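You operate a simulated robot arm through the tools that you are given. There is no shell and no other tool. Be economical: measure what you need, move in short steps, check, and stop when the job is done.

Carry out the task below with a simulated robot arm. There is one attempt and no reset: what you move stays moved.

JOB
Open the gate fully, bolt it open and switch on the door lamp.
Fine: turn the black latch on the gate post free and lift the gate bolt by its orange grip to move the gate; push the bolt down again at the end.
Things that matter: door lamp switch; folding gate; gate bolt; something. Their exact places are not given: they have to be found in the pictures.

It is judged by the outcome, as a careful person would: the job done as asked, and still so three seconds after it is handed in. It fails if anything else is knocked over, pushed out of place, dropped, spilled or broken.

ROBOT AND FRAMES
A 6-joint arm with a two-finger parallel gripper on a trunk, on a base that drives. Base frame: it is fixed to the floor where the robot stands at the start and does not move with it; the origin is under the middle of the robot, x ahead of it, y to its left, z up. Units: mm, degrees, N and s.
With the tool pointing down near the work surface it reaches from about 300 to 700 mm from the robot's upright axis, wherever it stands. Its first joint turns from -166.0 to 166.0 degrees. Places, roughly: door lamp switch [-300, 900, 1300]; folding gate [400, 100, 1000]; gate bolt [400, 100, 500]; something [400, 0, 1200]. Payload 4.1 kg.
The tool frame sits at the grasp point between the pads (the TCP): z along the fingers, y along the line on which they close. The tips reach 23 mm beyond it. The gripper opens to 94 mm. The fingers are 38 mm wide and 10 mm thick; the gripper's body (54 by 96 mm) begins 39 mm behind the TCP.
Orientation is told as [roll, pitch, yaw] about the base's x, y, z axes, in that order, counted from this pose: with the fingers straight down and closing along the base's y, the tool's x points along the base's -x, its y along +y and its z along -z.

CONTROLS
- The arm moves only by the tool nudge_tool. Its argument "plan" is a list that holds one entry, the list of rows, each a list of 7 numbers: the finger opening in cm, from 0 to 9.4, then the shift along the tool's x, y, z in units of 40 mm (1.0 is 40 mm), then the turn, a rotation vector about the tool's x, y, z in units of 4 degrees (1.0 is 4 degrees). In form: [[[grip, x, y, z, ax, ay, az], ...]]. A call has 1 to 20 rows; each row shifts and turns the commanded pose from where the row before left it, along the tool's axes as they then stand. A call with a number of a shift or a turn outside -1 to 1 is refused whole. Each row takes 0.2 s and may step no farther than 50 mm and 8.6 degrees from the row before; otherwise, or with a gripper value out of range, the whole call is refused. A pose out of reach is approached as far as the arm can. The call stops where the force on the tool passes 60 N (or 10 N more than at its start, if that is more) or the arm is blocked; 0.2 s more then pass. Each finger travels about 45 mm/s and halts on what it meets, pressing with about 26 N; the grip force reading is that of the motor and also rises with nothing between the fingers. The clock runs only during rows and for 0.2 s after the last one: add rows that do not move to give the fingers time. The reply holds the time, the measured pose of the TCP, the force on the tool along the base axes, the opening and the grip force, in the units named above and with some noise, with the torque about the TCP (base axes, N m) and any sound that the robot's microphone picked up.
- Cameras (640 x 400 px; columns grow to the right, rows downward): "scene" is now at [-29.3, 217, 1531.8]; the picture's right is [0.87, -0.49, 0.00], its down [-0.46, -0.81, -0.37] and it looks along [0.18, 0.33, -0.93] (base axes); focal length 214 px, centre (320, 200). "wrist" rides on the gripper at [86, 16, -74] in the tool frame; the picture's right is [-0.18, 0.98, 0.00], its down [-0.58, -0.11, -0.81] and it looks along [-0.79, -0.15, 0.59] (tool axes); focal length 243 px, centre (320, 200).
- camera(camera): a new picture of that camera. It takes no simulated time.
- lift_body(by): slides the trunk up (or, below 0, down) by that many mm; the arm and the scene camera ride with it, the base frame stays. It gives what a move gives, with no picture.
- base_move(legs): drives the robot by 1 to 6 legs, each [ahead, turn to the left] in mm and degrees, along the robot's own axes; the way and the turn of a leg run together, so that a leg with both is an arc; at most 1500 mm and 180 degrees a leg. The arm and the cameras ride along, it lands a little off, and it stops where it bumps. It gives what a move gives.
- aim_head(pan, tilt): turns the head with the scene camera to pan (to the left, within 155 degrees either way) and tilt (down, from -29 to 69), counted from straight ahead of the robot. It gives what a move gives.
- locate(camera, pixels): for up to 12 pixels [column, row] of the newest picture of that camera ("zoom" is the newest enlarged one), the place [x, y, z] in the base frame of the surface seen there, good to about 2 mm. It takes no simulated time.
- zoom(camera, box): a new picture of the part [left, top, right, bottom] of that camera's present view, enlarged. It takes no simulated time.
- sign_off(): hands the job in; it is judged then, once.

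Keep the steps short. Do not move on a guess: measure, check each grasp and each placing, and mend mistakes. In all there are 80 turns and 68 pictures (those below and enlarged ones count). Leave the gripper open and the arm clear of the work at the hand-in unless told otherwise, and finish with a single line.

The tools are called after "Request:" as a command line: name --argument value ..., lists and objects as JSON in quotes. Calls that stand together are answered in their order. nudge_tool: Moves the arm, as the interface text tells. Its arguments: {"type":"object","properties":{"plan":{"type":"array","items":{"type":"array","items":{"type":"array","items":{"type":"number"}}}}},"required":["plan"]} The other tools are called the same way: lift_body (by) slides the trunk up or down; base_move (legs) drives the base; aim_head (pan, tilt) turns the head that bears the scene camera; camera (camera) takes a picture; locate (camera, pixels) gives the place of the surface under pixels of a picture; zoom (camera, box) takes an enlarged picture of a part of a camera's view; sign_off () hands the job in.

At the start:

```text
time: 0.0
tool_pos: [108.1, 415.3, 1000.6]
ee_rot: [0.0, 0.0, 0.0]
wrist_force: [0.1, 1.3, 0.9]
moment: [0.02, -0.02, 0.0]
finger_gap: 94.1
grip_force: 0.0
trunk travel left (down, up): [-525.0, 65.0]
robot x, y, heading: [1.2, -2.9, 0.0]
head pan, tilt: [60.4, 68.0]
```

scene: 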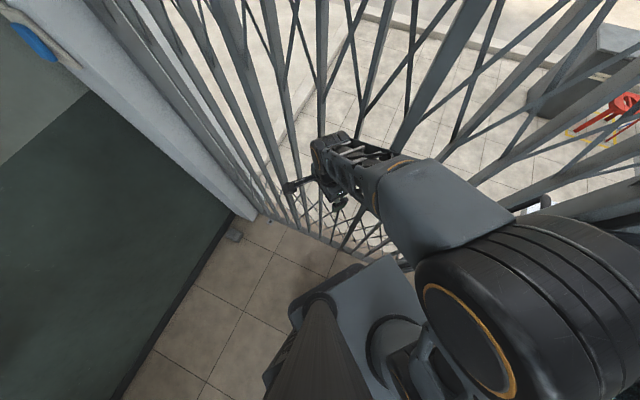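
wrist: 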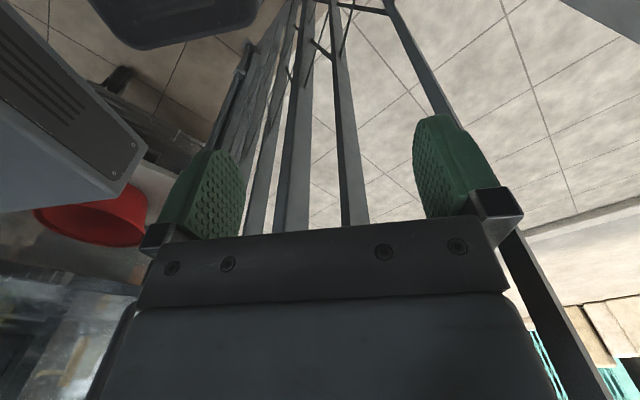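

The scene camera looks steeply down at the arm and a folding gate. I'll look ahead with the head level.

Request:
aim_head --pan 0 --tilt 30

Request:
camera --camera "scene"

Request:
aim_head --pan 75 --tilt 25

Request:
camera --camera "scene"

Request:
aim_head --pan 130 --tilt 25

Request:
camera --camera "scene"

Request:
aim_head --pan -70 --tilt 30

Request:
camera --camera "scene"

```text
time: 1.3
tool_pos: [107.2, 415.9, 1000.1]
ee_rot: [0.1, 0.0, 0.0]
wrist_force: [0.3, 0.9, 1.3]
moment: [0.0, -0.03, -0.02]
finger_gap: 94.2
grip_force: 0.0
trunk travel left (down, up): [-525.0, 65.0]
robot x, y, heading: [0.4, -1.1, -0.2]
head pan, tilt: [0.0, 30.0]
```

```text
65 pictures are left
```

scene: 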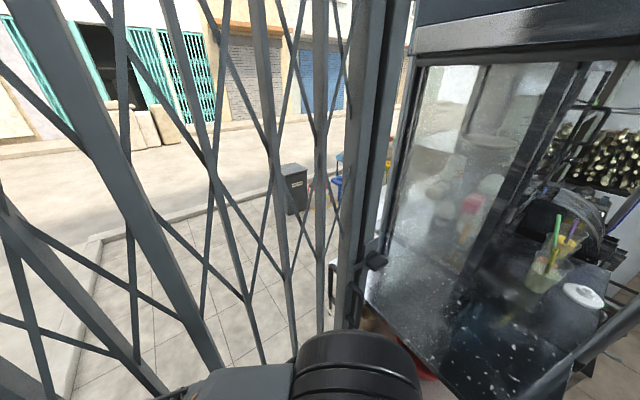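

```text
time: 2.8
tool_pos: [108.3, 417.7, 999.6]
ee_rot: [0.0, 0.0, 0.0]
wrist_force: [0.5, 0.7, -0.2]
moment: [0.0, 0.0, -0.02]
finger_gap: 93.9
grip_force: 0.0
trunk travel left (down, up): [-525.0, 65.0]
robot x, y, heading: [-2.2, 0.9, -0.0]
head pan, tilt: [75.0, 25.0]
```

```text
64 pictures are left
```

scene: 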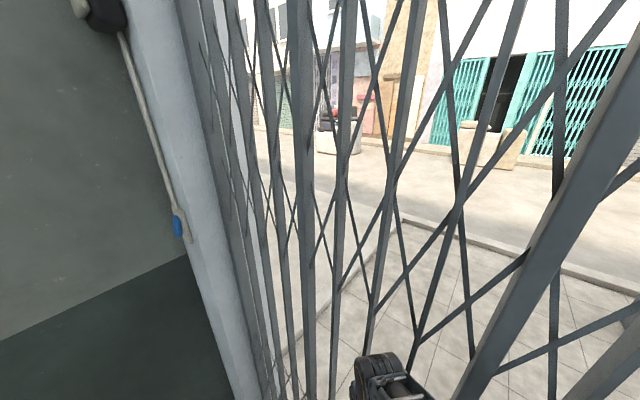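

```text
time: 4.0
tool_pos: [109.5, 416.8, 1000.0]
ee_rot: [0.0, 0.0, 0.1]
wrist_force: [-0.3, 0.7, 0.2]
moment: [0.0, -0.02, 0.0]
finger_gap: 94.0
grip_force: 0.0
trunk travel left (down, up): [-525.0, 65.0]
robot x, y, heading: [2.9, -2.2, -0.2]
head pan, tilt: [130.0, 25.0]
```

```text
63 pictures are left
```

scene: 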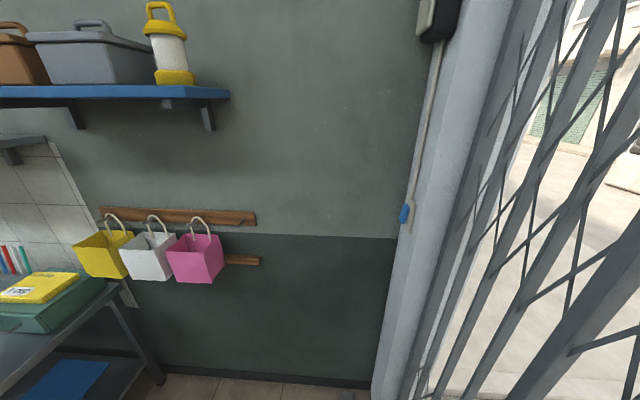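

```text
time: 6.9
tool_pos: [107.7, 416.1, 999.7]
ee_rot: [0.0, 0.0, 0.0]
wrist_force: [-0.1, -1.0, -0.5]
moment: [-0.03, 0.01, 0.02]
finger_gap: 94.1
grip_force: 0.1
trunk travel left (down, up): [-525.0, 65.0]
robot x, y, heading: [0.8, -0.4, -0.1]
head pan, tilt: [-70.0, 30.0]
```

```text
62 pictures are left
```

scene: 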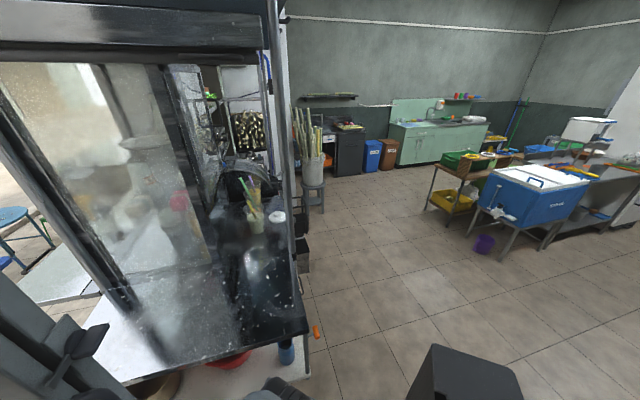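

The gate spans from the left pillar to the post by the counter. The lamp lead with a blue inline switch is on the left pillar. I'll look closer at the gate post.

Request:
aim_head --pan -10 --tilt 50

Request:
camera --camera "scene"

Request:
locate --camera "scene" --pixels '[[320, 200], [340, 160], [300, 160], [350, 120], [250, 150], [200, 100], [450, 200], [330, 250]]'

Request:
zoom --camera "scene" --box '[240, 50, 440, 250]'

```text
time: 8.2
tool_pos: [110.8, 415.9, 1000.3]
ee_rot: [0.0, 0.0, 0.0]
wrist_force: [0.5, 0.3, -0.6]
moment: [-0.03, 0.02, -0.01]
finger_gap: 93.7
grip_force: 0.1
trunk travel left (down, up): [-525.0, 65.0]
robot x, y, heading: [0.5, -0.6, -0.0]
head pan, tilt: [-10.0, 50.0]
```

```text
61 pictures are left
```

scene: 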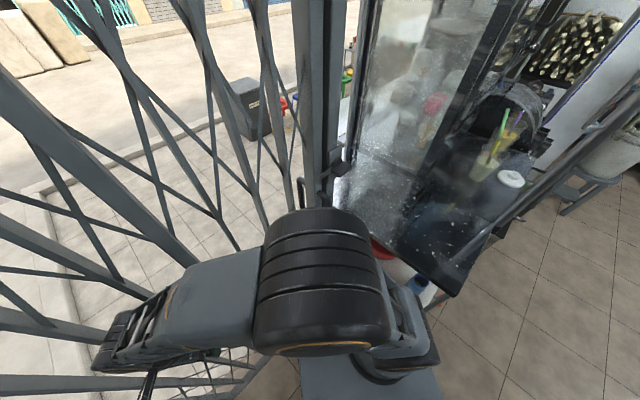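

```text
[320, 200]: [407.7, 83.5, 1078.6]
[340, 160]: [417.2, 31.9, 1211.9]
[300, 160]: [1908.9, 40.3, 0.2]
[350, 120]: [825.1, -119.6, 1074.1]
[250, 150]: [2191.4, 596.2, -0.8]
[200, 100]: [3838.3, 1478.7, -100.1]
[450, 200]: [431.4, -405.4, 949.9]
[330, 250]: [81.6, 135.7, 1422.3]
```

```text
2.00 times, centred on (340, 150) of scene
```

zoom: 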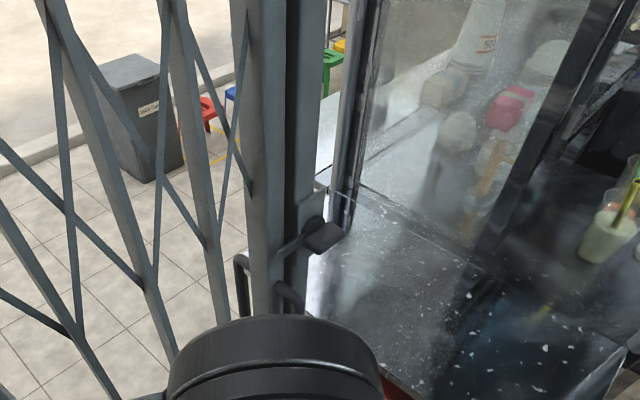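

Request:
locate --camera "zoom" --pixels '[[325, 237], [312, 222], [297, 243], [283, 252], [318, 205], [275, 180], [240, 290], [290, 295], [262, 260], [300, 280], [308, 150], [340, 232]]'

Request:
aim_head --pan 5 --tilt 20

Request:
camera --camera "scene"

```text
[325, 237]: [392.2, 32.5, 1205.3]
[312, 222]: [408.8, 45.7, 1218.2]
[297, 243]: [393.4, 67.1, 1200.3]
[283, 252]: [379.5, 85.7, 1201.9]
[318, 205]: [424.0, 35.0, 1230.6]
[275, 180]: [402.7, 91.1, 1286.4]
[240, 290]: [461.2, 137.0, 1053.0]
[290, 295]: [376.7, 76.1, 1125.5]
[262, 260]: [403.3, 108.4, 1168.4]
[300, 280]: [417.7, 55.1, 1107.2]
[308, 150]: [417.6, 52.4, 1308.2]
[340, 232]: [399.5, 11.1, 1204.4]
```

```text
time: 9.2
tool_pos: [108.2, 417.1, 1000.4]
ee_rot: [0.0, -0.1, 0.0]
wrist_force: [0.1, 0.0, 0.2]
moment: [-0.01, 0.03, 0.01]
finger_gap: 93.9
grip_force: 0.0
trunk travel left (down, up): [-525.0, 65.0]
robot x, y, heading: [-0.8, -0.6, -0.1]
head pan, tilt: [5.0, 20.0]
```

```text
59 pictures are left
```

scene: 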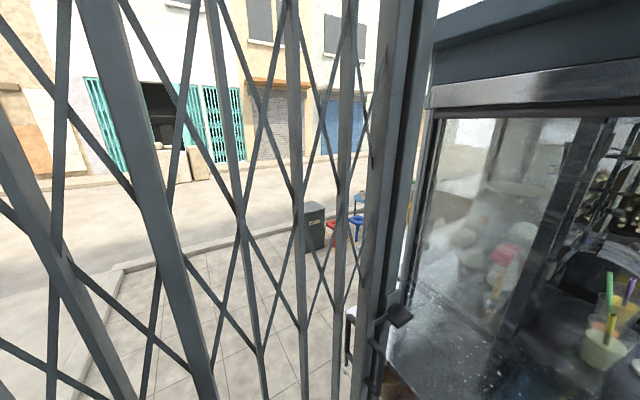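

Latch found near (400, 35, 1210). I need room: check behind and below the robot before backing off.

Request:
aim_head --pan 155 --tilt 45

Request:
camera --camera "scene"

Request:
aim_head --pan -130 --tilt 40

Request:
camera --camera "scene"

Request:
locate --camera "scene" --pixels '[[320, 200], [100, 200], [100, 300], [500, 200], [320, 300], [320, 100]]'

```text
time: 11.5
tool_pos: [109.3, 416.5, 1000.3]
ee_rot: [0.0, -0.1, 0.0]
wrist_force: [0.5, 0.5, -0.6]
moment: [0.0, 0.02, -0.03]
finger_gap: 94.0
grip_force: 0.1
trunk travel left (down, up): [-525.0, 65.0]
robot x, y, heading: [0.8, -2.3, -0.1]
head pan, tilt: [154.7, 45.0]
```

```text
58 pictures are left
```

scene: 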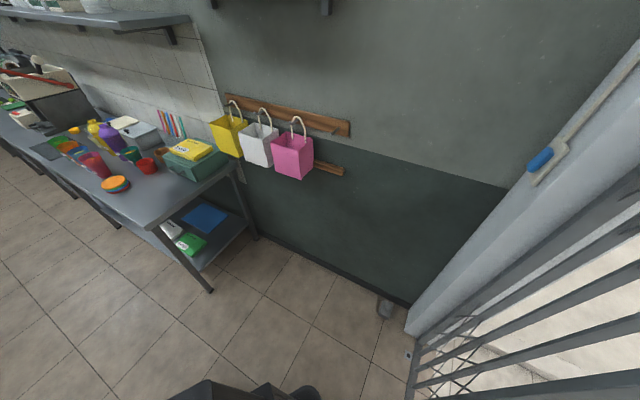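

```text
time: 15.4
tool_pos: [107.2, 415.1, 999.2]
ee_rot: [0.0, 0.0, 0.1]
wrist_force: [0.1, 0.3, 0.4]
moment: [0.02, 0.03, -0.01]
finger_gap: 94.1
grip_force: 0.0
trunk travel left (down, up): [-525.0, 65.0]
robot x, y, heading: [-1.1, -1.7, -0.1]
head pan, tilt: [-130.0, 40.0]
```

```text
57 pictures are left
```

scene: 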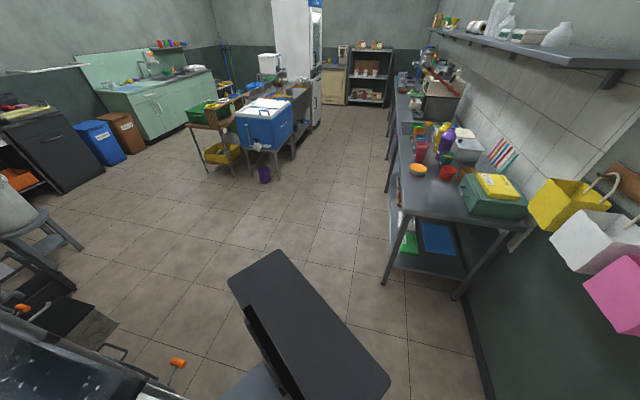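

```text
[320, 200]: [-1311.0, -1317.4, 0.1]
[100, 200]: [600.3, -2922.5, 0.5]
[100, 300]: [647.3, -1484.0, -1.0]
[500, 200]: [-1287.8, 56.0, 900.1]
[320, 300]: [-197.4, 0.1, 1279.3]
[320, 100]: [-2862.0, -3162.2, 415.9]
```

Behind is clear floor. Back off 200 mm, then look at the gate's lower part.

Request:
base_move --legs '[[-250, 0]]'

Request:
aim_head --pan 10 --tilt 45

Request:
camera --camera "scene"

Request:
camera --camera "wrist"

```text
time: 17.3
tool_pos: [-142.7, 415.6, 1000.2]
ee_rot: [0.0, 0.0, 0.1]
wrist_force: [-0.3, -0.7, -0.2]
moment: [-0.03, -0.01, 0.01]
finger_gap: 93.9
grip_force: 0.1
trunk travel left (down, up): [-525.0, 65.0]
robot x, y, heading: [-251.5, 3.2, -0.2]
head pan, tilt: [-130.0, 40.0]
```

```text
time: 19.5
tool_pos: [-141.2, 415.8, 998.5]
ee_rot: [0.1, 0.0, 0.0]
wrist_force: [0.7, -0.6, -0.5]
moment: [0.0, 0.0, 0.0]
finger_gap: 94.1
grip_force: 0.0
trunk travel left (down, up): [-525.0, 65.0]
robot x, y, heading: [-253.2, 0.3, 0.1]
head pan, tilt: [10.0, 45.0]
```

```text
56 pictures are left
```

scene: 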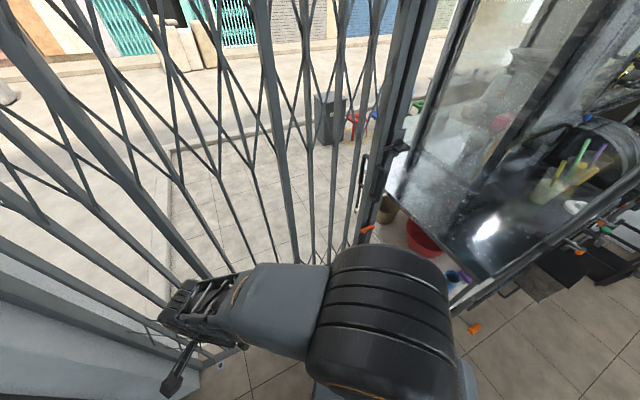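

```text
55 pictures are left
```

wrist: 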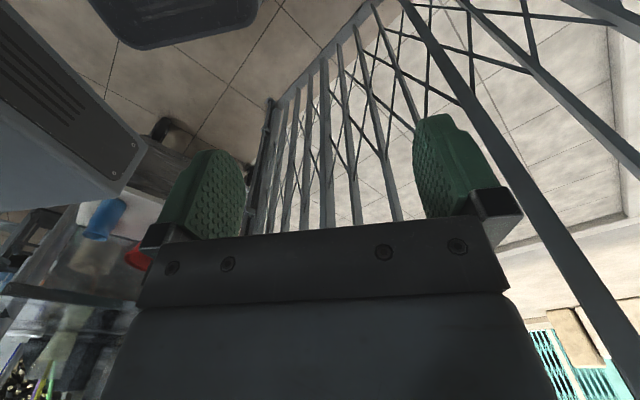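

The orange grip shows at about (368,229). Measure it and the surroundings.

Request:
zoom --camera "scene" --box '[310, 100, 450, 260]'

Request:
locate --camera "scene" --pixels '[[368, 229], [373, 226], [363, 231], [472, 329], [366, 180], [396, 135]]'

```text
2.50 times, centred on (380, 180) of scene
```

zoom: 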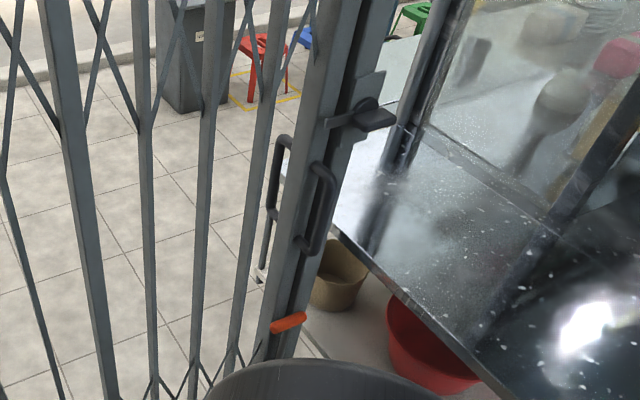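

```text
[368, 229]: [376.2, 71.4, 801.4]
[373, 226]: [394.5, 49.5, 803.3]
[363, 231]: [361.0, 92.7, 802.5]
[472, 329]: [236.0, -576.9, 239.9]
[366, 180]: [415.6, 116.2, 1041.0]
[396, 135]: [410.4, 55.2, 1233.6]
```

Request:
locate --camera "zoom" --pixels '[[274, 328], [288, 322], [303, 316], [290, 316], [300, 290], [280, 290], [370, 118], [392, 114], [335, 122], [365, 103], [333, 200], [312, 250]]'

Request:
zoom --camera "scene" --box '[370, 115, 430, 155]'

```text
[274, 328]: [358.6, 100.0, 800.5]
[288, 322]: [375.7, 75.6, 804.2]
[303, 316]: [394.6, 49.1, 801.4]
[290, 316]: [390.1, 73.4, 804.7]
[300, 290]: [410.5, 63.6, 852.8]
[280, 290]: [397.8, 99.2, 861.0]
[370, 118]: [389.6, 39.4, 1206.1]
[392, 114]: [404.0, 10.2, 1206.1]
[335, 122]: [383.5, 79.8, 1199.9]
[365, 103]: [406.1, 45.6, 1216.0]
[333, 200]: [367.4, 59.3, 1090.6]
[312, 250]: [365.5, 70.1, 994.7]
```

```text
10.00 times, centred on (400, 135) of scene
```

zoom: 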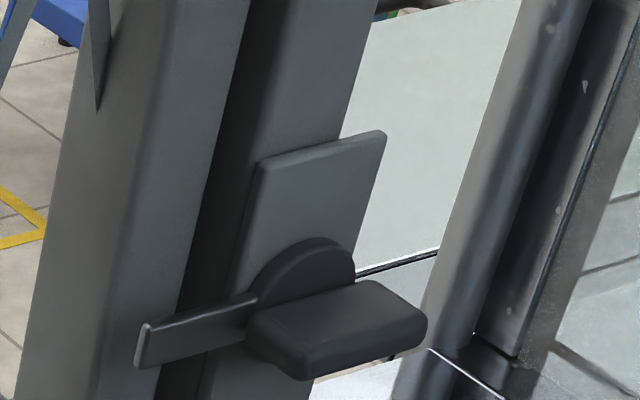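

Request:
locate --camera "zoom" --pixels '[[255, 325], [305, 355], [305, 375], [420, 320], [400, 290], [360, 285], [300, 260], [340, 260], [145, 330], [150, 360], [310, 310], [320, 190]]'

```text
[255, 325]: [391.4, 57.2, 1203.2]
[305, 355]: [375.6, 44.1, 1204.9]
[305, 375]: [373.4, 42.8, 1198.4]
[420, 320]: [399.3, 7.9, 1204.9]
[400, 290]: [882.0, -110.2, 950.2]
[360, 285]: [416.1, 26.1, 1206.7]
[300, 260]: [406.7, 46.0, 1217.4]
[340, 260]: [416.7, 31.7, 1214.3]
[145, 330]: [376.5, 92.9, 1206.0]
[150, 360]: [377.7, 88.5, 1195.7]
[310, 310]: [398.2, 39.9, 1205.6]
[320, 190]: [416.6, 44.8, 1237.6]
```

Latch: disc on the post with axis along x at about (405,38,1200), a paddle (x 374–400, y 8–57, about 12 thick) and a blade to the left over the gate bar. I'll point the tool forward with the fingers closing vertically (120° turn in place, far from the gate).

Request:
nudge_tool --plan '[[[5, 0, 0, 0, -1, -1, 1], [5, 0, 0, 0, -1, -1, 1], [5, 0, 0, 0, -1, -1, 1], [5, 0, 0, 0, -1, -1, 1], [5, 0, 0, 0, -1, -1, 1], [5, 0, 0, 0, -1, -1, 1], [5, 0, 0, 0, -1, -1, 1], [5, 0, 0, 0, -1, -1, 1], [5, 0, 0, 0, -1, -1, 1], [5, 0, 0, 0, -1, -1, 1], [5, 0, 0, 0, -1, -1, 1], [5, 0, 0, 0, -1, -1, 1], [5, 0, 0, 0, -1, -1, 1], [5, 0, 0, 0, -1, -1, 1], [5, 0, 0, 0, -1, -1, 1], [5, 0, 0, 0, -1, -1, 1], [5, 0, 0, 0, -1, -1, 1], [5, 0, 0, 0, -0.32, -0.32, 0.32], [5, 0, 0, 0, 0, 0, 0]]]'

Request:
camera --camera "scene"

```text
time: 23.5
tool_pos: [-59.3, 603.2, 1325.7]
ee_rot: [90.0, -0.1, -90.0]
wrist_force: [-0.7, -0.3, 0.3]
moment: [-0.01, -0.01, -0.02]
finger_gap: 50.0
grip_force: 0.0
out of reach, approached as far as the arm can: row 7, 8, 9, 10, 11, 12, 13, 14, 15, 16, 17
trunk travel left (down, up): [-525.0, 65.0]
robot x, y, heading: [-250.8, -3.2, -0.2]
head pan, tilt: [10.0, 45.0]
```

```text
52 pictures are left
```

scene: 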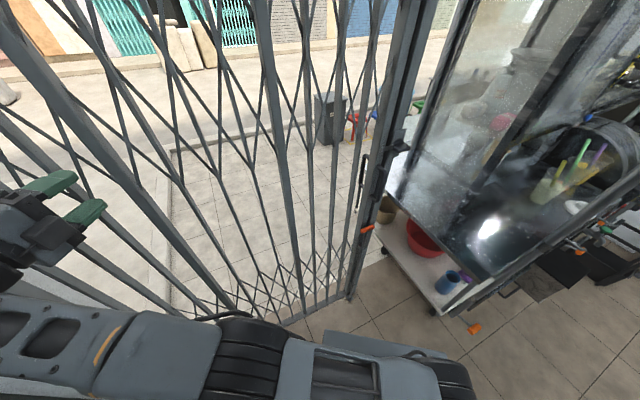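

Pose is reached (tool pointing at +x) at (-59,603,1326). Move across in front of the latch, stopping short at x≈300.

Request:
nudge_tool --plan '[[[5, -0.942, -0.21, 0.598, 0, 0, 0], [5, -0.942, -0.21, 0.598, 0, 0, 0], [5, -0.942, -0.21, 0.598, 0, 0, 0], [5, -0.942, -0.21, 0.598, 0, 0, 0], [5, -0.942, -0.21, 0.598, 0, 0, 0], [5, -0.942, -0.21, 0.598, 0, 0, 0], [5, -0.942, -0.21, 0.598, 0, 0, 0], [5, -0.942, -0.21, 0.598, 0, 0, 0], [5, -0.942, -0.21, 0.598, 0, 0, 0], [5, -0.942, -0.21, 0.598, 0, 0, 0], [5, -0.942, -0.21, 0.598, 0, 0, 0], [5, -0.942, -0.21, 0.598, 0, 0, 0], [5, -0.942, -0.21, 0.598, 0, 0, 0], [5, -0.942, -0.21, 0.598, 0, 0, 0], [5, -0.942, -0.21, 0.598, 0, 0, 0], [5, 0, 0, 0, 0, 0, 0]]]'

Request:
camera --camera "wrist"

Request:
camera --camera "scene"

```text
time: 25.1
tool_pos: [91.4, 542.3, 1403.3]
ee_rot: [89.9, -1.7, -87.1]
wrist_force: [-18.2, 34.0, 6.5]
moment: [-0.37, -0.08, -1.06]
finger_gap: 49.9
grip_force: 0.0
out of reach, approached as far as the arm can: row 1, 2, 3, 4, 5, 6, 7
trunk travel left (down, up): [-525.0, 65.0]
robot x, y, heading: [-253.1, 1.9, 1.4]
head pan, tilt: [10.0, 45.0]
stopped in row 7: the force on the tool passed its limit (the readings are from after the stop); the commanded pose is now the measured one
```

```text
51 pictures are left
```

wrist: 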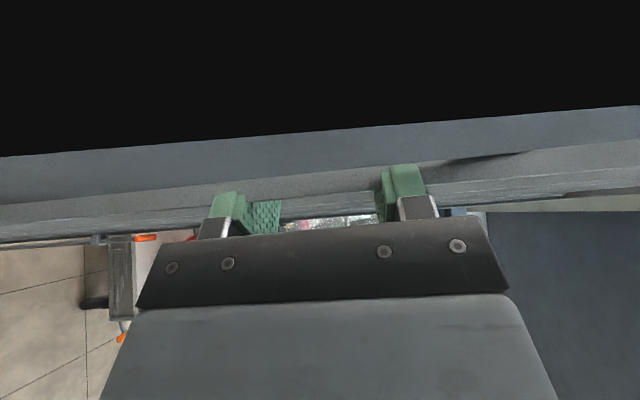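

```text
50 pictures are left
```

scene: 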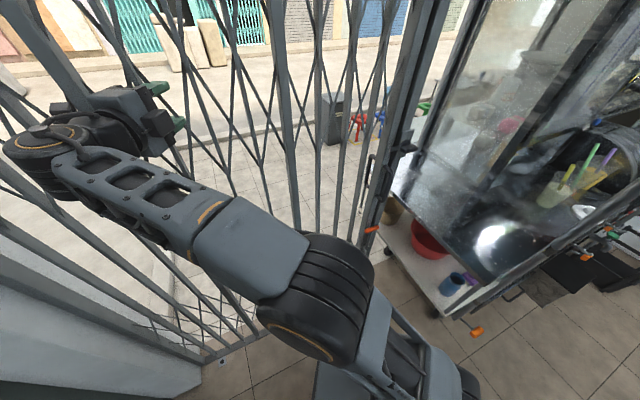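

The wrist touched something on the left: the gate evidently runs diagonally. Measure it before moving.

Request:
locate --camera "scene" --pixels '[[290, 150], [190, 100], [60, 40], [100, 230], [330, 90], [210, 355], [360, 190], [15, 100], [60, 210], [240, 110], [50, 330], [150, 140]]'

```text
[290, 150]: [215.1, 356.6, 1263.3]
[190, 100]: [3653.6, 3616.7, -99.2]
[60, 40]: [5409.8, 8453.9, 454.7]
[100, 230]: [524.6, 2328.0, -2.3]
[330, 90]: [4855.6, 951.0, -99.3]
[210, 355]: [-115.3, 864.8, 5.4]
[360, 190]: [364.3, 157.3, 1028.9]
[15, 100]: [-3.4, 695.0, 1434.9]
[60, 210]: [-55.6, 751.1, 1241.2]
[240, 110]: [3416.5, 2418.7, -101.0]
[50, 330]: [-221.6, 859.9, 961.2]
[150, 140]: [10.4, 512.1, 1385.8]
```

The gate runs diagonally: along u=(-0.555,0.832), with normal n=(0.832,0.555). The latch pivot is at about (395,30,1200), its axis along n. First retract from the gate along -n.

Request:
nudge_tool --plan '[[[5, -0.555, 0, -0.832, 0, 0, 0], [5, -0.555, 0, -0.832, 0, 0, 0], [5, -0.555, 0, -0.832, 0, 0, 0], [5, -0.555, -0.2, -0.832, 0, 0, 0], [5, -0.555, -0.2, -0.832, 0, 0, 0], [5, -0.555, -0.2, -0.832, 0, 0, 0], [5, 0, 0, 0, 0, 0, 0]]]'

Request:
camera --camera "scene"

```text
time: 26.7
tool_pos: [-93.8, 427.7, 1464.9]
ee_rot: [89.6, -1.6, -88.2]
wrist_force: [0.5, -0.5, -0.4]
moment: [0.02, 0.0, -0.02]
finger_gap: 50.0
grip_force: 0.1
out of reach, approached as far as the arm can: row 1, 2, 3, 4, 5, 6
trunk travel left (down, up): [-525.0, 65.0]
robot x, y, heading: [-255.6, 3.2, 0.5]
head pan, tilt: [10.0, 45.0]
```

```text
49 pictures are left
```

scene: 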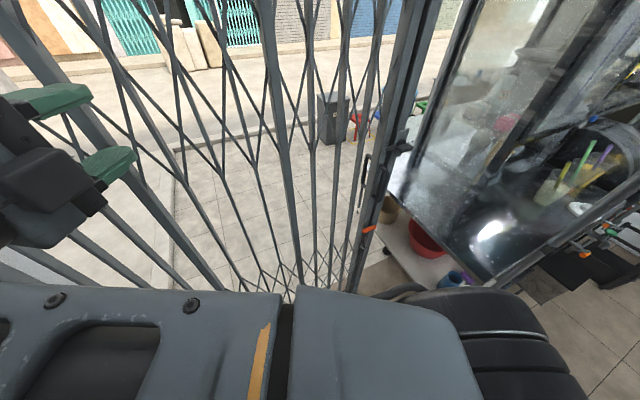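

Now yaw the tool to point along n and come down to z≈1200.

Request:
nudge_tool --plan '[[[5, 0, -0.5, 0, 0, 1, 0], [5, 0, -0.5, 0, 0, 1, 0], [5, 0, -0.5, 0, 0, 1, 0], [5, 0, -0.5, 0, 0, 1, 0], [5, 0, -0.5, 0, 0, 1, 0], [5, 0, -0.5, 0, 0, 1, 0], [5, 0, -0.5, 0, 0, 1, 0], [5, 0, -0.5, 0, 0, 0.98, 0], [5, 0, -1, 0, 0.4, 0, 0.1], [5, 0, -1, 0, 0, 0, 0], [5, 0, -0.7, 0, 0, 0, 0], [5, 0, 0, 0, 0, 0, 0]]]'

```text
time: 29.3
tool_pos: [-91.9, 460.6, 1464.4]
ee_rot: [87.3, -0.7, -56.2]
wrist_force: [-0.1, 0.3, 0.0]
moment: [-0.01, 0.0, 0.03]
finger_gap: 50.0
grip_force: 0.0
out of reach, approached as far as the arm can: row 1, 2, 3, 4, 5, 6, 7, 8, 9, 10, 11
trunk travel left (down, up): [-525.0, 65.0]
robot x, y, heading: [-251.7, -4.3, 0.7]
head pan, tilt: [10.0, 45.0]
```

Request:
nudge_tool --plan '[[[5, -0.93, 0.14, 0.17, -0.6, 0, 0], [5, -0.93, 0.14, 0.17, 0, 0, 0], [5, -0.93, 0.14, 0.17, 0, 0, 0], [5, -0.93, 0.14, 0.17, 0, 0, 0], [5, -0.93, 0.14, 0.17, 0, 0, 0], [5, -0.93, 0.14, 0.17, 0, 0, 0], [5, -0.93, 0.14, 0.17, 0, 0, 0], [5, -0.93, 0.14, 0.17, 0, 0, 0], [5, -0.93, 0.14, 0.17, 0, 0, 0], [5, -0.93, 0.14, 0.17, 0, 0, 0], [5, -0.93, 0.14, 0.17, 0, 0, 0], [5, -0.93, 0.14, 0.17, 0, 0, 0], [5, -0.93, 0.14, 0.17, 0, 0, 0], [5, -0.93, 0.14, 0.17, 0, 0, 0], [5, 0, 0, 0, 0, 0, 0]]]'

Request:
camera --camera "scene"

```text
time: 32.5
tool_pos: [280.0, 81.0, 1551.9]
ee_rot: [89.9, -0.6, -56.1]
wrist_force: [0.2, 0.5, -0.7]
moment: [0.02, -0.01, 0.03]
finger_gap: 49.9
grip_force: 0.1
out of reach, approached as far as the arm can: row 1
trunk travel left (down, up): [-525.0, 65.0]
robot x, y, heading: [-253.7, 2.9, 0.8]
head pan, tilt: [10.0, 45.0]
```

```text
48 pictures are left
```

scene: 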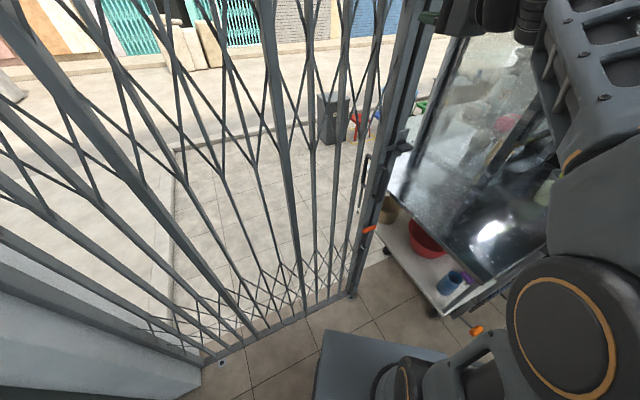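

Now in reach with the tool along n. Lower to latch height and align sideways, staying 100 mm off.

Request:
nudge_tool --plan '[[[5, -0.265, -0.88, -0.08, 0, 0, 0], [5, -0.265, -0.88, -0.08, 0, 0, 0], [5, -0.265, -0.88, -0.08, 0, 0, 0], [5, -0.265, -0.88, -0.08, 0, 0, 0], [5, -0.265, -0.88, -0.08, 0, 0, 0], [5, -0.265, -0.88, -0.08, 0, 0, 0], [5, -0.265, -0.88, -0.08, 0, 0, 0], [5, -0.265, -0.88, -0.08, 0, 0, 0], [5, -0.265, -0.88, -0.08, 0, 0, 0], [5, -0.265, -0.88, -0.08, 0, 0, 0], [5, 0, 0, 0, 0, 0, 0]]]'

Request:
camera --camera "wrist"

Request:
camera --camera "scene"

```text
time: 34.9
tool_pos: [312.6, -26.1, 1202.7]
ee_rot: [89.9, -0.5, -56.2]
wrist_force: [0.4, -0.5, 0.8]
moment: [-0.01, 0.02, 0.02]
finger_gap: 49.9
grip_force: 0.1
trunk travel left (down, up): [-525.0, 65.0]
robot x, y, heading: [-250.4, 1.5, 0.8]
head pan, tilt: [10.0, 45.0]
```

```text
47 pictures are left
```

wrist: 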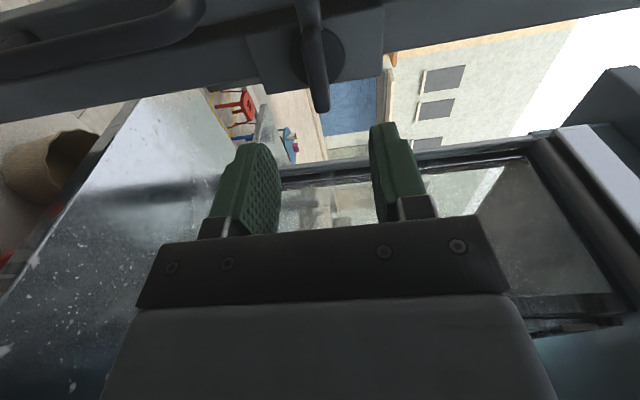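

```text
46 pictures are left
```

scene: 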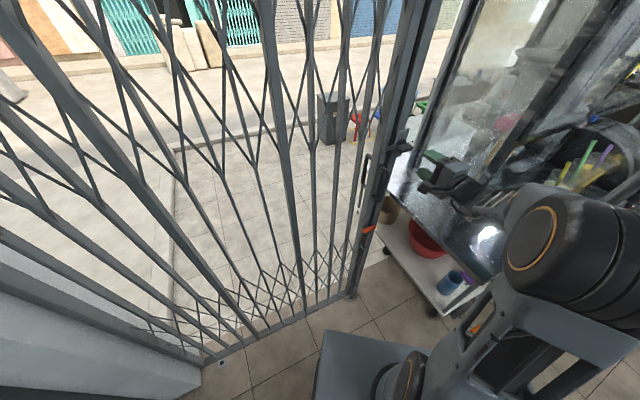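

Arrived at (312.6,-26,1203). Verify the paddle position in the wrist picture.

Request:
locate --camera "wrist" --pixels '[[311, 30], [318, 70], [320, 105], [322, 95], [335, 52], [345, 55], [308, 80], [326, 80], [308, 8], [370, 40]]'

Request:
zoom --camera "wrist" --box '[220, 0, 420, 125]'

```text
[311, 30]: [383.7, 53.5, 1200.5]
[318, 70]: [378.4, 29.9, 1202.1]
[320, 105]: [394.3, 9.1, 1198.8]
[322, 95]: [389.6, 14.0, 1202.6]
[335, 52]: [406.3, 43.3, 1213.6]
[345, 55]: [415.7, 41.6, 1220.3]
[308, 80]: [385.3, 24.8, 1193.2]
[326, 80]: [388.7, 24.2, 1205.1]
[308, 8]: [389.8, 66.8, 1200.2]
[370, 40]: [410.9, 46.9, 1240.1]
```

```text
3.20 times, centred on (320, 62) of wrist
```

zoom: 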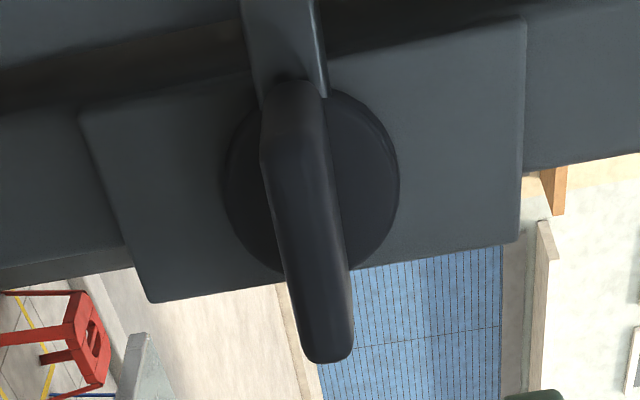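

Paddle front is at n≈331, z≈1200, in line with the tool. Advance 88 mm and close.

Request:
nudge_tool --plan '[[[5, 0, -0.02, 0.7, 0, 0, 0], [5, 0, -0.02, 0.7, 0, 0, 0], [5, 0, -0.02, 0.5, 0, 0, 0], [5, 0, 0, 0.3, 0, 0, 0], [5, 0, 0, 0, 0, 0, 0], [0.5, 0, 0, 0, 0, 0, 0], [0.5, 0, 0, 0, 0, 0, 0], [0.5, 0, 0, 0, 0, 0, 0], [0.5, 0, 0, 0, 0, 0, 0], [0.5, 0, 0, 0, 0, 0, 0]]]'

Request:
camera --camera "wrist"

```text
time: 37.1
tool_pos: [385.7, 21.5, 1199.4]
ee_rot: [90.0, -0.4, -56.2]
wrist_force: [-0.1, 0.6, -0.7]
moment: [0.74, -0.21, -0.09]
finger_gap: 12.6
grip_force: 44.8
trunk travel left (down, up): [-525.0, 65.0]
robot x, y, heading: [-251.3, 1.2, 0.9]
head pan, tilt: [10.0, 45.0]
```

```text
44 pictures are left
```

wrist: 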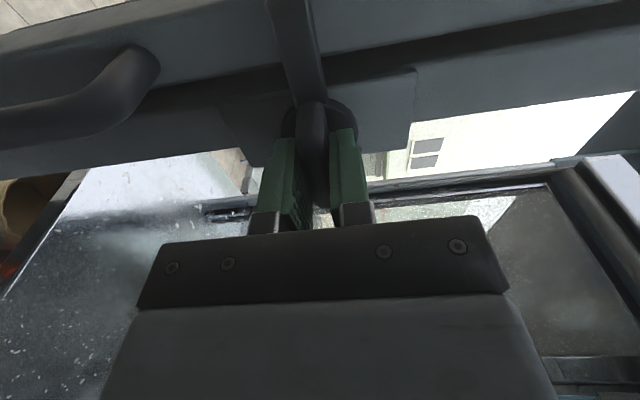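

Held firmly (12.6 mm). Try turning the latch blade upward: 20° first.

Request:
nudge_tool --plan '[[[0.5, 0, 0, 0, 0, 0, 1], [0.5, 0, 0, 0, 0, 0, 1], [0.5, 0, 0, 0, 0, 0, 1], [0.5, 0, 0, 0, 0, 0, 1], [0.5, 0, 0, 0, 0, 0, 1]]]'

```text
time: 38.3
tool_pos: [385.3, 22.3, 1199.2]
ee_rot: [89.8, 19.7, -56.4]
wrist_force: [-0.1, -1.2, 0.3]
moment: [-0.78, 1.04, -0.45]
finger_gap: 13.0
grip_force: 44.9
trunk travel left (down, up): [-525.0, 65.0]
robot x, y, heading: [-248.6, -0.4, 0.5]
head pan, tilt: [10.0, 45.0]
```

Request:
nudge_tool --plan '[[[0.5, 0, 0, 0, 0, 0, 1], [0.5, 0, 0, 0, 0, 0, 1], [0.5, 0, 0, 0, 0, 0, 1], [0.5, 0, 0, 0, 0, 0, 1], [0.5, 0, 0, 0, 0, 0, 1], [0.5, 0, 0, 0, 0, 0, 1], [0.5, 0, 0, 0, 0, 0, 1], [0.5, 0, 0, 0, 0, 0, 1]]]'

Request:
camera --camera "wrist"

Request:
zoom --camera "scene" --box '[350, 90, 470, 165]'

```text
time: 40.1
tool_pos: [385.4, 22.8, 1198.3]
ee_rot: [89.6, 51.6, -56.4]
wrist_force: [-5.3, -1.8, -8.7]
moment: [-1.11, 1.51, 0.02]
finger_gap: 13.4
grip_force: 45.2
trunk travel left (down, up): [-525.0, 65.0]
robot x, y, heading: [-251.5, 2.3, 0.9]
head pan, tilt: [10.0, 45.0]
```

```text
43 pictures are left
```

wrist: 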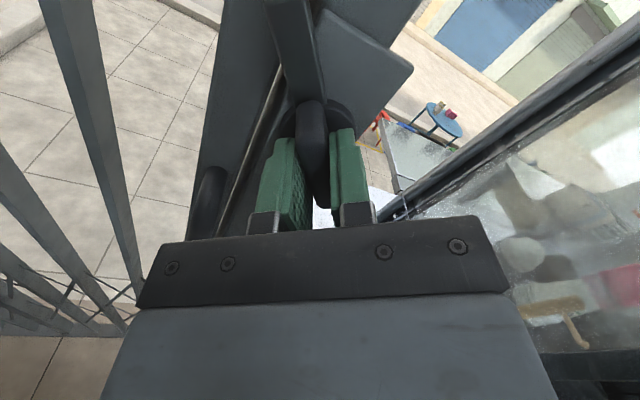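

```text
5.33 times, centred on (410, 128) of scene
```

zoom: 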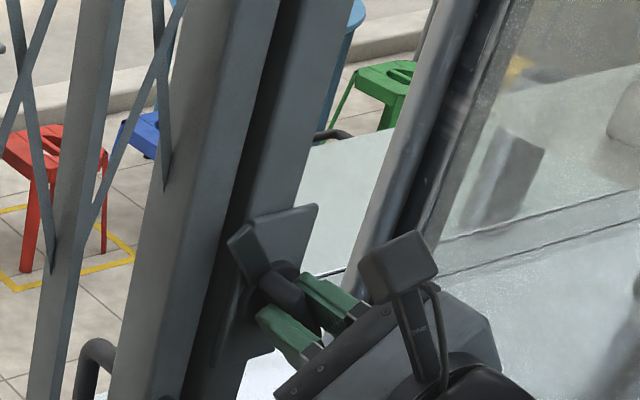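

The blade is turning up with the tool. Continue to about 95°.

Request:
nudge_tool --plan '[[[0.5, 0, 0, 0, 0, 0, 1], [0.5, 0, 0, 0, 0, 0, 1], [0.5, 0, 0, 0, 0, 0, 1], [0.5, 0, 0, 0, 0, 0, 1], [0.5, 0, 0, 0, 0, 0, 1], [0.5, 0, 0, 0, 0, 0, 1], [0.5, 0, 0, 0, 0, 0, 1], [0.5, 0, 0, 0, 0, 0, 1], [0.5, 0, 0, 0, 0, 0, 1], [0.5, 0, 0, 0, 0, 0, 0.5]]]'

Request:
zoom --camera "scene" --box '[350, 90, 470, 165]'

```text
time: 42.3
tool_pos: [385.5, 22.3, 1199.1]
ee_rot: [59.3, 89.5, -86.8]
wrist_force: [-11.1, 1.3, -17.4]
moment: [-0.81, 1.13, 1.2]
finger_gap: 13.5
grip_force: 44.9
trunk travel left (down, up): [-525.0, 65.0]
robot x, y, heading: [-250.8, -1.5, 0.8]
head pan, tilt: [10.0, 45.0]
```

```text
5.33 times, centred on (410, 128) of scene
```

zoom: 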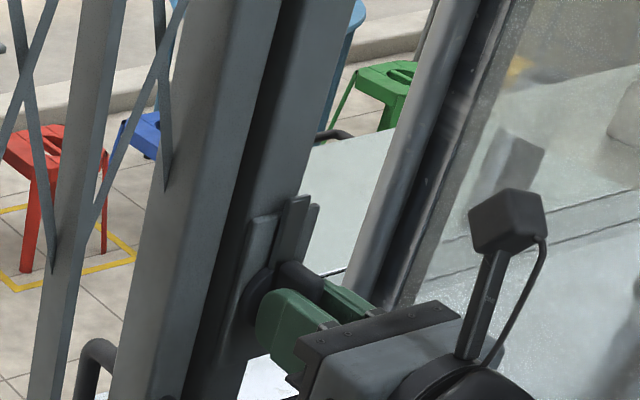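

The blade is vertical, clear of the gate bar. Release and back off.

Request:
nudge_tool --plan '[[[4, 0, 0, 0, 0, 0, 0], [4, 0, 0, 0, 0, 0, 0], [4, 0, 0, 0, 0, 0, 0], [4, 0, 0, 0, 0, 0, 0], [4, 0, 0, -0.7, 0, 0, 0], [4, 0, 0, -0.7, 0, 0, 0], [4, 0, 0, -0.7, 0, 0, 0], [4, 0, 0, -0.4, 0, 0, 0], [4, 0, 0, 0, 0, 0, 0]]]'

Request:
zoom --camera "scene" --box '[330, 80, 490, 180]'

Request:
zoom --camera "scene" --box '[180, 200, 420, 380]'

```text
time: 44.3
tool_pos: [302.0, -35.7, 1200.4]
ee_rot: [72.1, 89.5, -74.0]
wrist_force: [0.4, -0.4, -0.2]
moment: [0.0, -0.03, -0.01]
finger_gap: 40.0
grip_force: 0.0
trunk travel left (down, up): [-525.0, 65.0]
robot x, y, heading: [-252.2, 0.3, 0.6]
head pan, tilt: [10.0, 45.0]
```

```text
4.00 times, centred on (410, 130) of scene
```

zoom: 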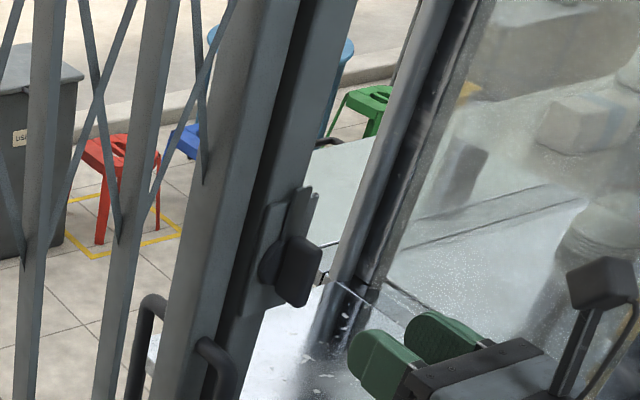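

```text
2.22 times, centred on (300, 290) of scene
```

zoom: 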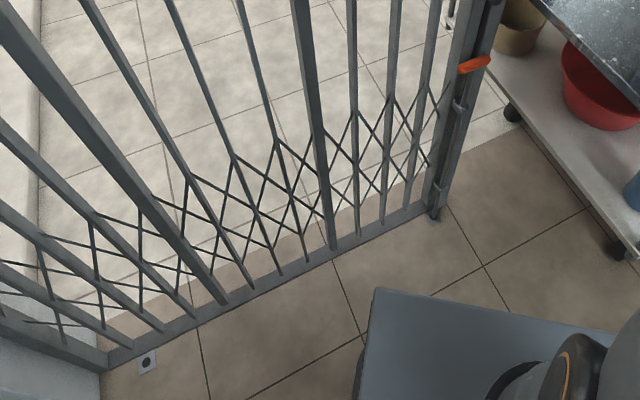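

The latch stays up. A second floor socket shows near the pillar at zoom (147,362). Measure it and the bolt foot.

Request:
locate --camera "zoom" --pixels '[[147, 361], [138, 353], [157, 370], [434, 210], [437, 219], [460, 106], [447, 160], [467, 67], [480, 62], [488, 58], [459, 70], [110, 355]]'

Request:
zoom --camera "scene" --box '[330, 205, 400, 305]'

```text
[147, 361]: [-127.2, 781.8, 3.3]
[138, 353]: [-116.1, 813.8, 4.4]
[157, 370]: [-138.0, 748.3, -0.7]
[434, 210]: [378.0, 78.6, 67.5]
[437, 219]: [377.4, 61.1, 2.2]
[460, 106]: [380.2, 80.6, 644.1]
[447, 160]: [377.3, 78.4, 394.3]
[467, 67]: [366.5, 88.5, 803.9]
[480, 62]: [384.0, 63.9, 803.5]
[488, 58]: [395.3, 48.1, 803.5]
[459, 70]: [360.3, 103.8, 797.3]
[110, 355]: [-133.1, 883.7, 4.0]
```

```text
4.00 times, centred on (365, 255) of scene
```

zoom: 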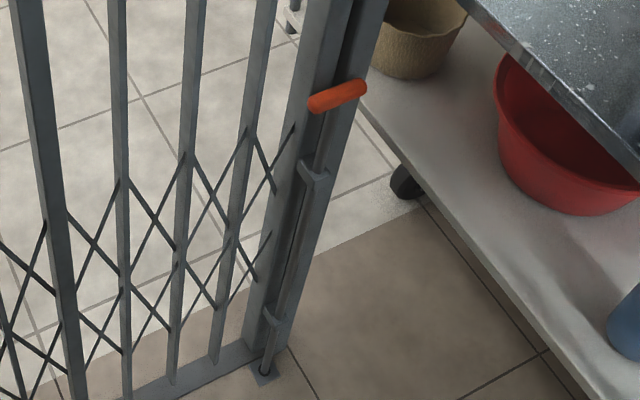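

Bolt rod is at about (378,78); open socket at about (-127,782): travel ≈ 866 mm. Roll the tool back so the fingers close vertically, and measure the counter's near edge.

Request:
nudge_tool --plan '[[[4, 0, 0, 0, 0, 0, -1], [4, 0, 0, 0, 0, 0, -1], [4, 0, 0, 0, 0, 0, -1], [4, 0, 0, 0, 0, 0, -1], [4, 0, 0, 0, 0, 0, -1], [4, 0, 0, 0, 0, 0, -1], [4, 0, 0, 0, 0, 0, -1], [4, 0, 0, 0, 0, 0, -1], [4, 0, 0, 0, 0, 0, -1], [4, 0, 0, 0, 0, 0, -1], [4, 0, 0, 0, 0, 0, -1], [4, 0, 0, 0, 0, 0, -1], [4, 0, 0, 0, 0, 0, -1], [4, 0, 0, 0, 0, 0, -1], [4, 0, 0, 0, 0, 0, -1], [4, 0, 0, 0, 0, 0, -1], [4, 0, 0, 0, 0, 0, -1], [4, 0, 0, 0, 0, 0, -1], [4, 0, 0, 0, 0, 0, -1], [4, 0, 0, 0, 0, 0, -1]]]'

Request:
nudge_tool --plan '[[[4, 0, 0, 0, 0, 0, -1], [4, 0, 0, 0, 0, 0, -1], [4, 0, 0, 0, 0, 0, -0.5], [4, 0, 0, 0, 0, 0, 0]]]'

Request:
aim_head --pan -30 --tilt 50

Request:
camera --camera "scene"

Request:
locate --camera "scene" --pixels '[[320, 200], [200, 150], [250, 200], [380, 250], [450, 250], [300, 250]]'

```text
time: 48.5
tool_pos: [303.1, -33.6, 1200.6]
ee_rot: [89.8, 9.3, -56.3]
wrist_force: [-0.2, -0.2, 0.8]
moment: [0.0, 0.02, 0.03]
finger_gap: 39.9
grip_force: 0.0
trunk travel left (down, up): [-525.0, 65.0]
robot x, y, heading: [-250.2, 1.6, 0.9]
head pan, tilt: [10.0, 45.0]
```

```text
time: 49.5
tool_pos: [303.0, -33.0, 1199.3]
ee_rot: [89.8, -0.6, -56.1]
wrist_force: [0.2, -1.0, 0.5]
moment: [-0.02, 0.03, -0.01]
finger_gap: 39.9
grip_force: 0.1
trunk travel left (down, up): [-525.0, 65.0]
robot x, y, heading: [-248.8, -0.2, 0.9]
head pan, tilt: [10.0, 45.0]
```

```text
time: 50.5
tool_pos: [302.1, -33.9, 1199.8]
ee_rot: [89.7, -0.6, -56.0]
wrist_force: [0.6, 0.8, 0.2]
moment: [-0.01, 0.03, 0.0]
finger_gap: 40.0
grip_force: 0.2
trunk travel left (down, up): [-525.0, 65.0]
robot x, y, heading: [-250.1, -2.3, 0.8]
head pan, tilt: [-30.0, 50.0]
```

```text
37 pictures are left
```

scene: 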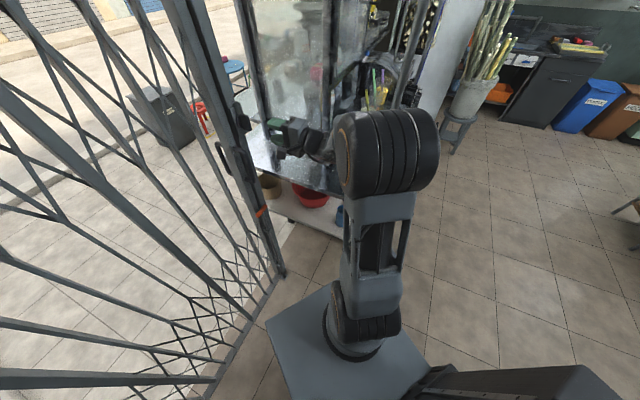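

```text
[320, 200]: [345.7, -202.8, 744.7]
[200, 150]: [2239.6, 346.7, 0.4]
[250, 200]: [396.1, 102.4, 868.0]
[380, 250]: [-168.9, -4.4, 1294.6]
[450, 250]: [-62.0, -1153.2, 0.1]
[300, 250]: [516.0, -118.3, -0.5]
```

Request:
zoom --camera "scene" --box '[220, 80, 380, 220]'

Request:
locate --camera "scene" --pixels '[[247, 165], [280, 176], [310, 185], [335, 193], [345, 190], [330, 215], [322, 160], [345, 150], [290, 218], [300, 160]]'

```text
2.86 times, centred on (300, 150) of scene
```

zoom: 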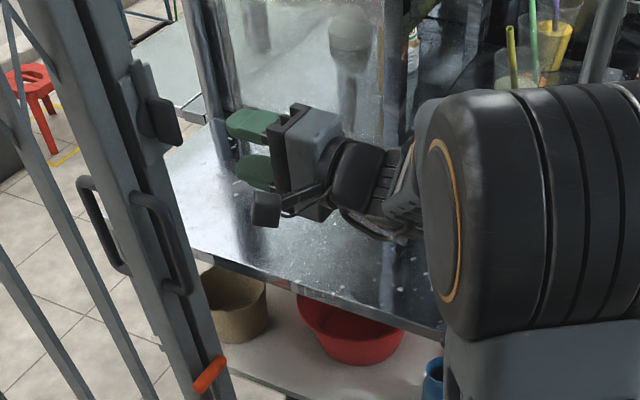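

```text
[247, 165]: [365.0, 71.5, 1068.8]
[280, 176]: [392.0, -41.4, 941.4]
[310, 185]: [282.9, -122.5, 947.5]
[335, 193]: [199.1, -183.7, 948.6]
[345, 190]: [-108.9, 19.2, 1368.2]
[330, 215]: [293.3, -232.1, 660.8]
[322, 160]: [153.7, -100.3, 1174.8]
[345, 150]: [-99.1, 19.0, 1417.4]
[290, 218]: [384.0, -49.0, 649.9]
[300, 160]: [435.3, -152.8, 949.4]
```

The counter edge runs parallel to n, about 106 mm to the right of the bolt. Best hold: fingers closing along the gate direction around the rod just below the orange bar (lifts against the bar and pulls the gate positively). Shift 46 mm along u and roll 90° (camera up).

Request:
nudge_tool --plan '[[[4, 0.6, 0, 0, 0, 0, 0], [4, 0.55, 0, 0, 0, 0, 0], [4, 0, 0, 0, 0, 0, 1], [4, 0, 0, 0, 0, 0, 1], [4, 0, 0, 0, 0, 0, 1], [4, 0, 0, 0, 0, 0, 1], [4, 0, 0, 0, 0, 0, 1], [4, 0, 0, 0, 0, 0, 1], [4, 0, 0, 0, 0, 0, 1], [4, 0, 0, 0, 0, 0, 1], [4, 0, 0, 0, 0, 0, 1], [4, 0, 0, 0, 0, 0, 1], [4, 0, 0, 0, 0, 0, 1], [4, 0, 0, 0, 0, 0, 1], [4, 0, 0, 0, 0, 0, 1], [4, 0, 0, 0, 0, 0, 1], [4, 0, 0, 0, 0, 0, 1], [4, 0, 0, 0, 0, 0, 1], [4, 0, 0, 0, 0, 0, 1], [4, 0, 0, 0, 0, 0, 1]]]'

Request:
nudge_tool --plan '[[[4, 0, 0, 0, 0, 0, 1], [4, 0, 0, 0, 0, 0, 1], [4, 0, 0, 0, 0, 0, 1], [4, 0, 0, 0, 0, 0, 1], [4, 0, 0, 0, 0, 0, 0.4], [4, 0, 0, 0, 0, 0, 0]]]'

Request:
lift_body --by -380

Request:
camera --camera "wrist"

```text
time: 54.7
tool_pos: [278.2, 4.3, 1199.0]
ee_rot: [89.4, 71.7, -56.5]
wrist_force: [-0.7, -0.4, 0.3]
moment: [0.01, 0.03, -0.02]
finger_gap: 40.1
grip_force: 0.0
trunk travel left (down, up): [-525.0, 65.0]
robot x, y, heading: [-251.2, -1.8, 1.0]
head pan, tilt: [-30.0, 50.0]
```

```text
time: 56.1
tool_pos: [275.8, 5.1, 1199.6]
ee_rot: [80.4, 89.2, -65.7]
wrist_force: [-0.5, -0.5, 0.9]
moment: [0.01, -0.01, -0.01]
finger_gap: 40.2
grip_force: 0.0
trunk travel left (down, up): [-525.0, 65.0]
robot x, y, heading: [-251.5, 0.7, 0.8]
head pan, tilt: [-30.0, 50.0]
```

```text
time: 59.8
tool_pos: [277.8, 4.0, 819.6]
ee_rot: [80.8, 89.1, -65.5]
wrist_force: [-0.2, -0.3, 0.4]
moment: [-0.01, 0.02, 0.01]
finger_gap: 39.8
grip_force: 0.1
trunk travel left (down, up): [-145.0, 445.0]
robot x, y, heading: [-246.9, -0.1, 0.9]
head pan, tilt: [-30.0, 50.0]
```

```text
35 pictures are left
```

wrist: 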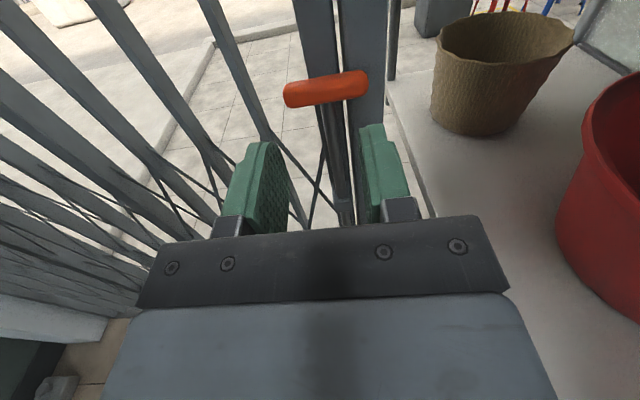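

Good view of the T-grip. Measure bar, rod and post from here.

Request:
locate --camera "wrist" --pixels '[[288, 95], [327, 90], [363, 83], [327, 102], [324, 78], [333, 130], [337, 160], [322, 50], [350, 60], [342, 110], [338, 190], [310, 60]]'

Request:
zoom --camera "wrist" --box '[240, 30, 440, 230]'

```text
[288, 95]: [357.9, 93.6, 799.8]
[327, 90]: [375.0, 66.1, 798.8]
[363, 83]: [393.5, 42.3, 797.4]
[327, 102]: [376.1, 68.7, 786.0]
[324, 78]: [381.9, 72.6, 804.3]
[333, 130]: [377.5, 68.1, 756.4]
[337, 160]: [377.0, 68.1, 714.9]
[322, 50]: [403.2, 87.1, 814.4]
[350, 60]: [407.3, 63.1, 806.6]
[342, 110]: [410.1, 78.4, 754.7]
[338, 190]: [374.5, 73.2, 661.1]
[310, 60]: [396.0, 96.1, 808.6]
```

```text
2.00 times, centred on (340, 130) of wrist
```

zoom: 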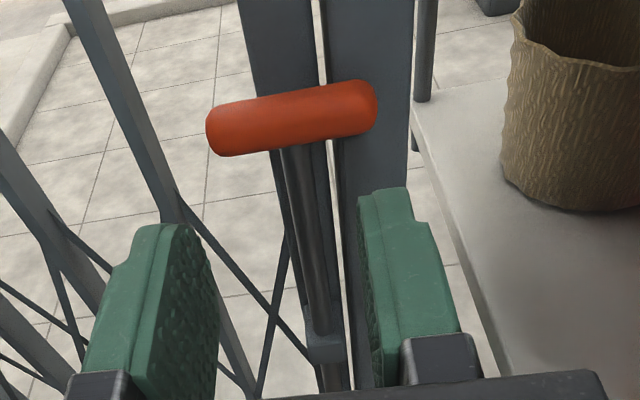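

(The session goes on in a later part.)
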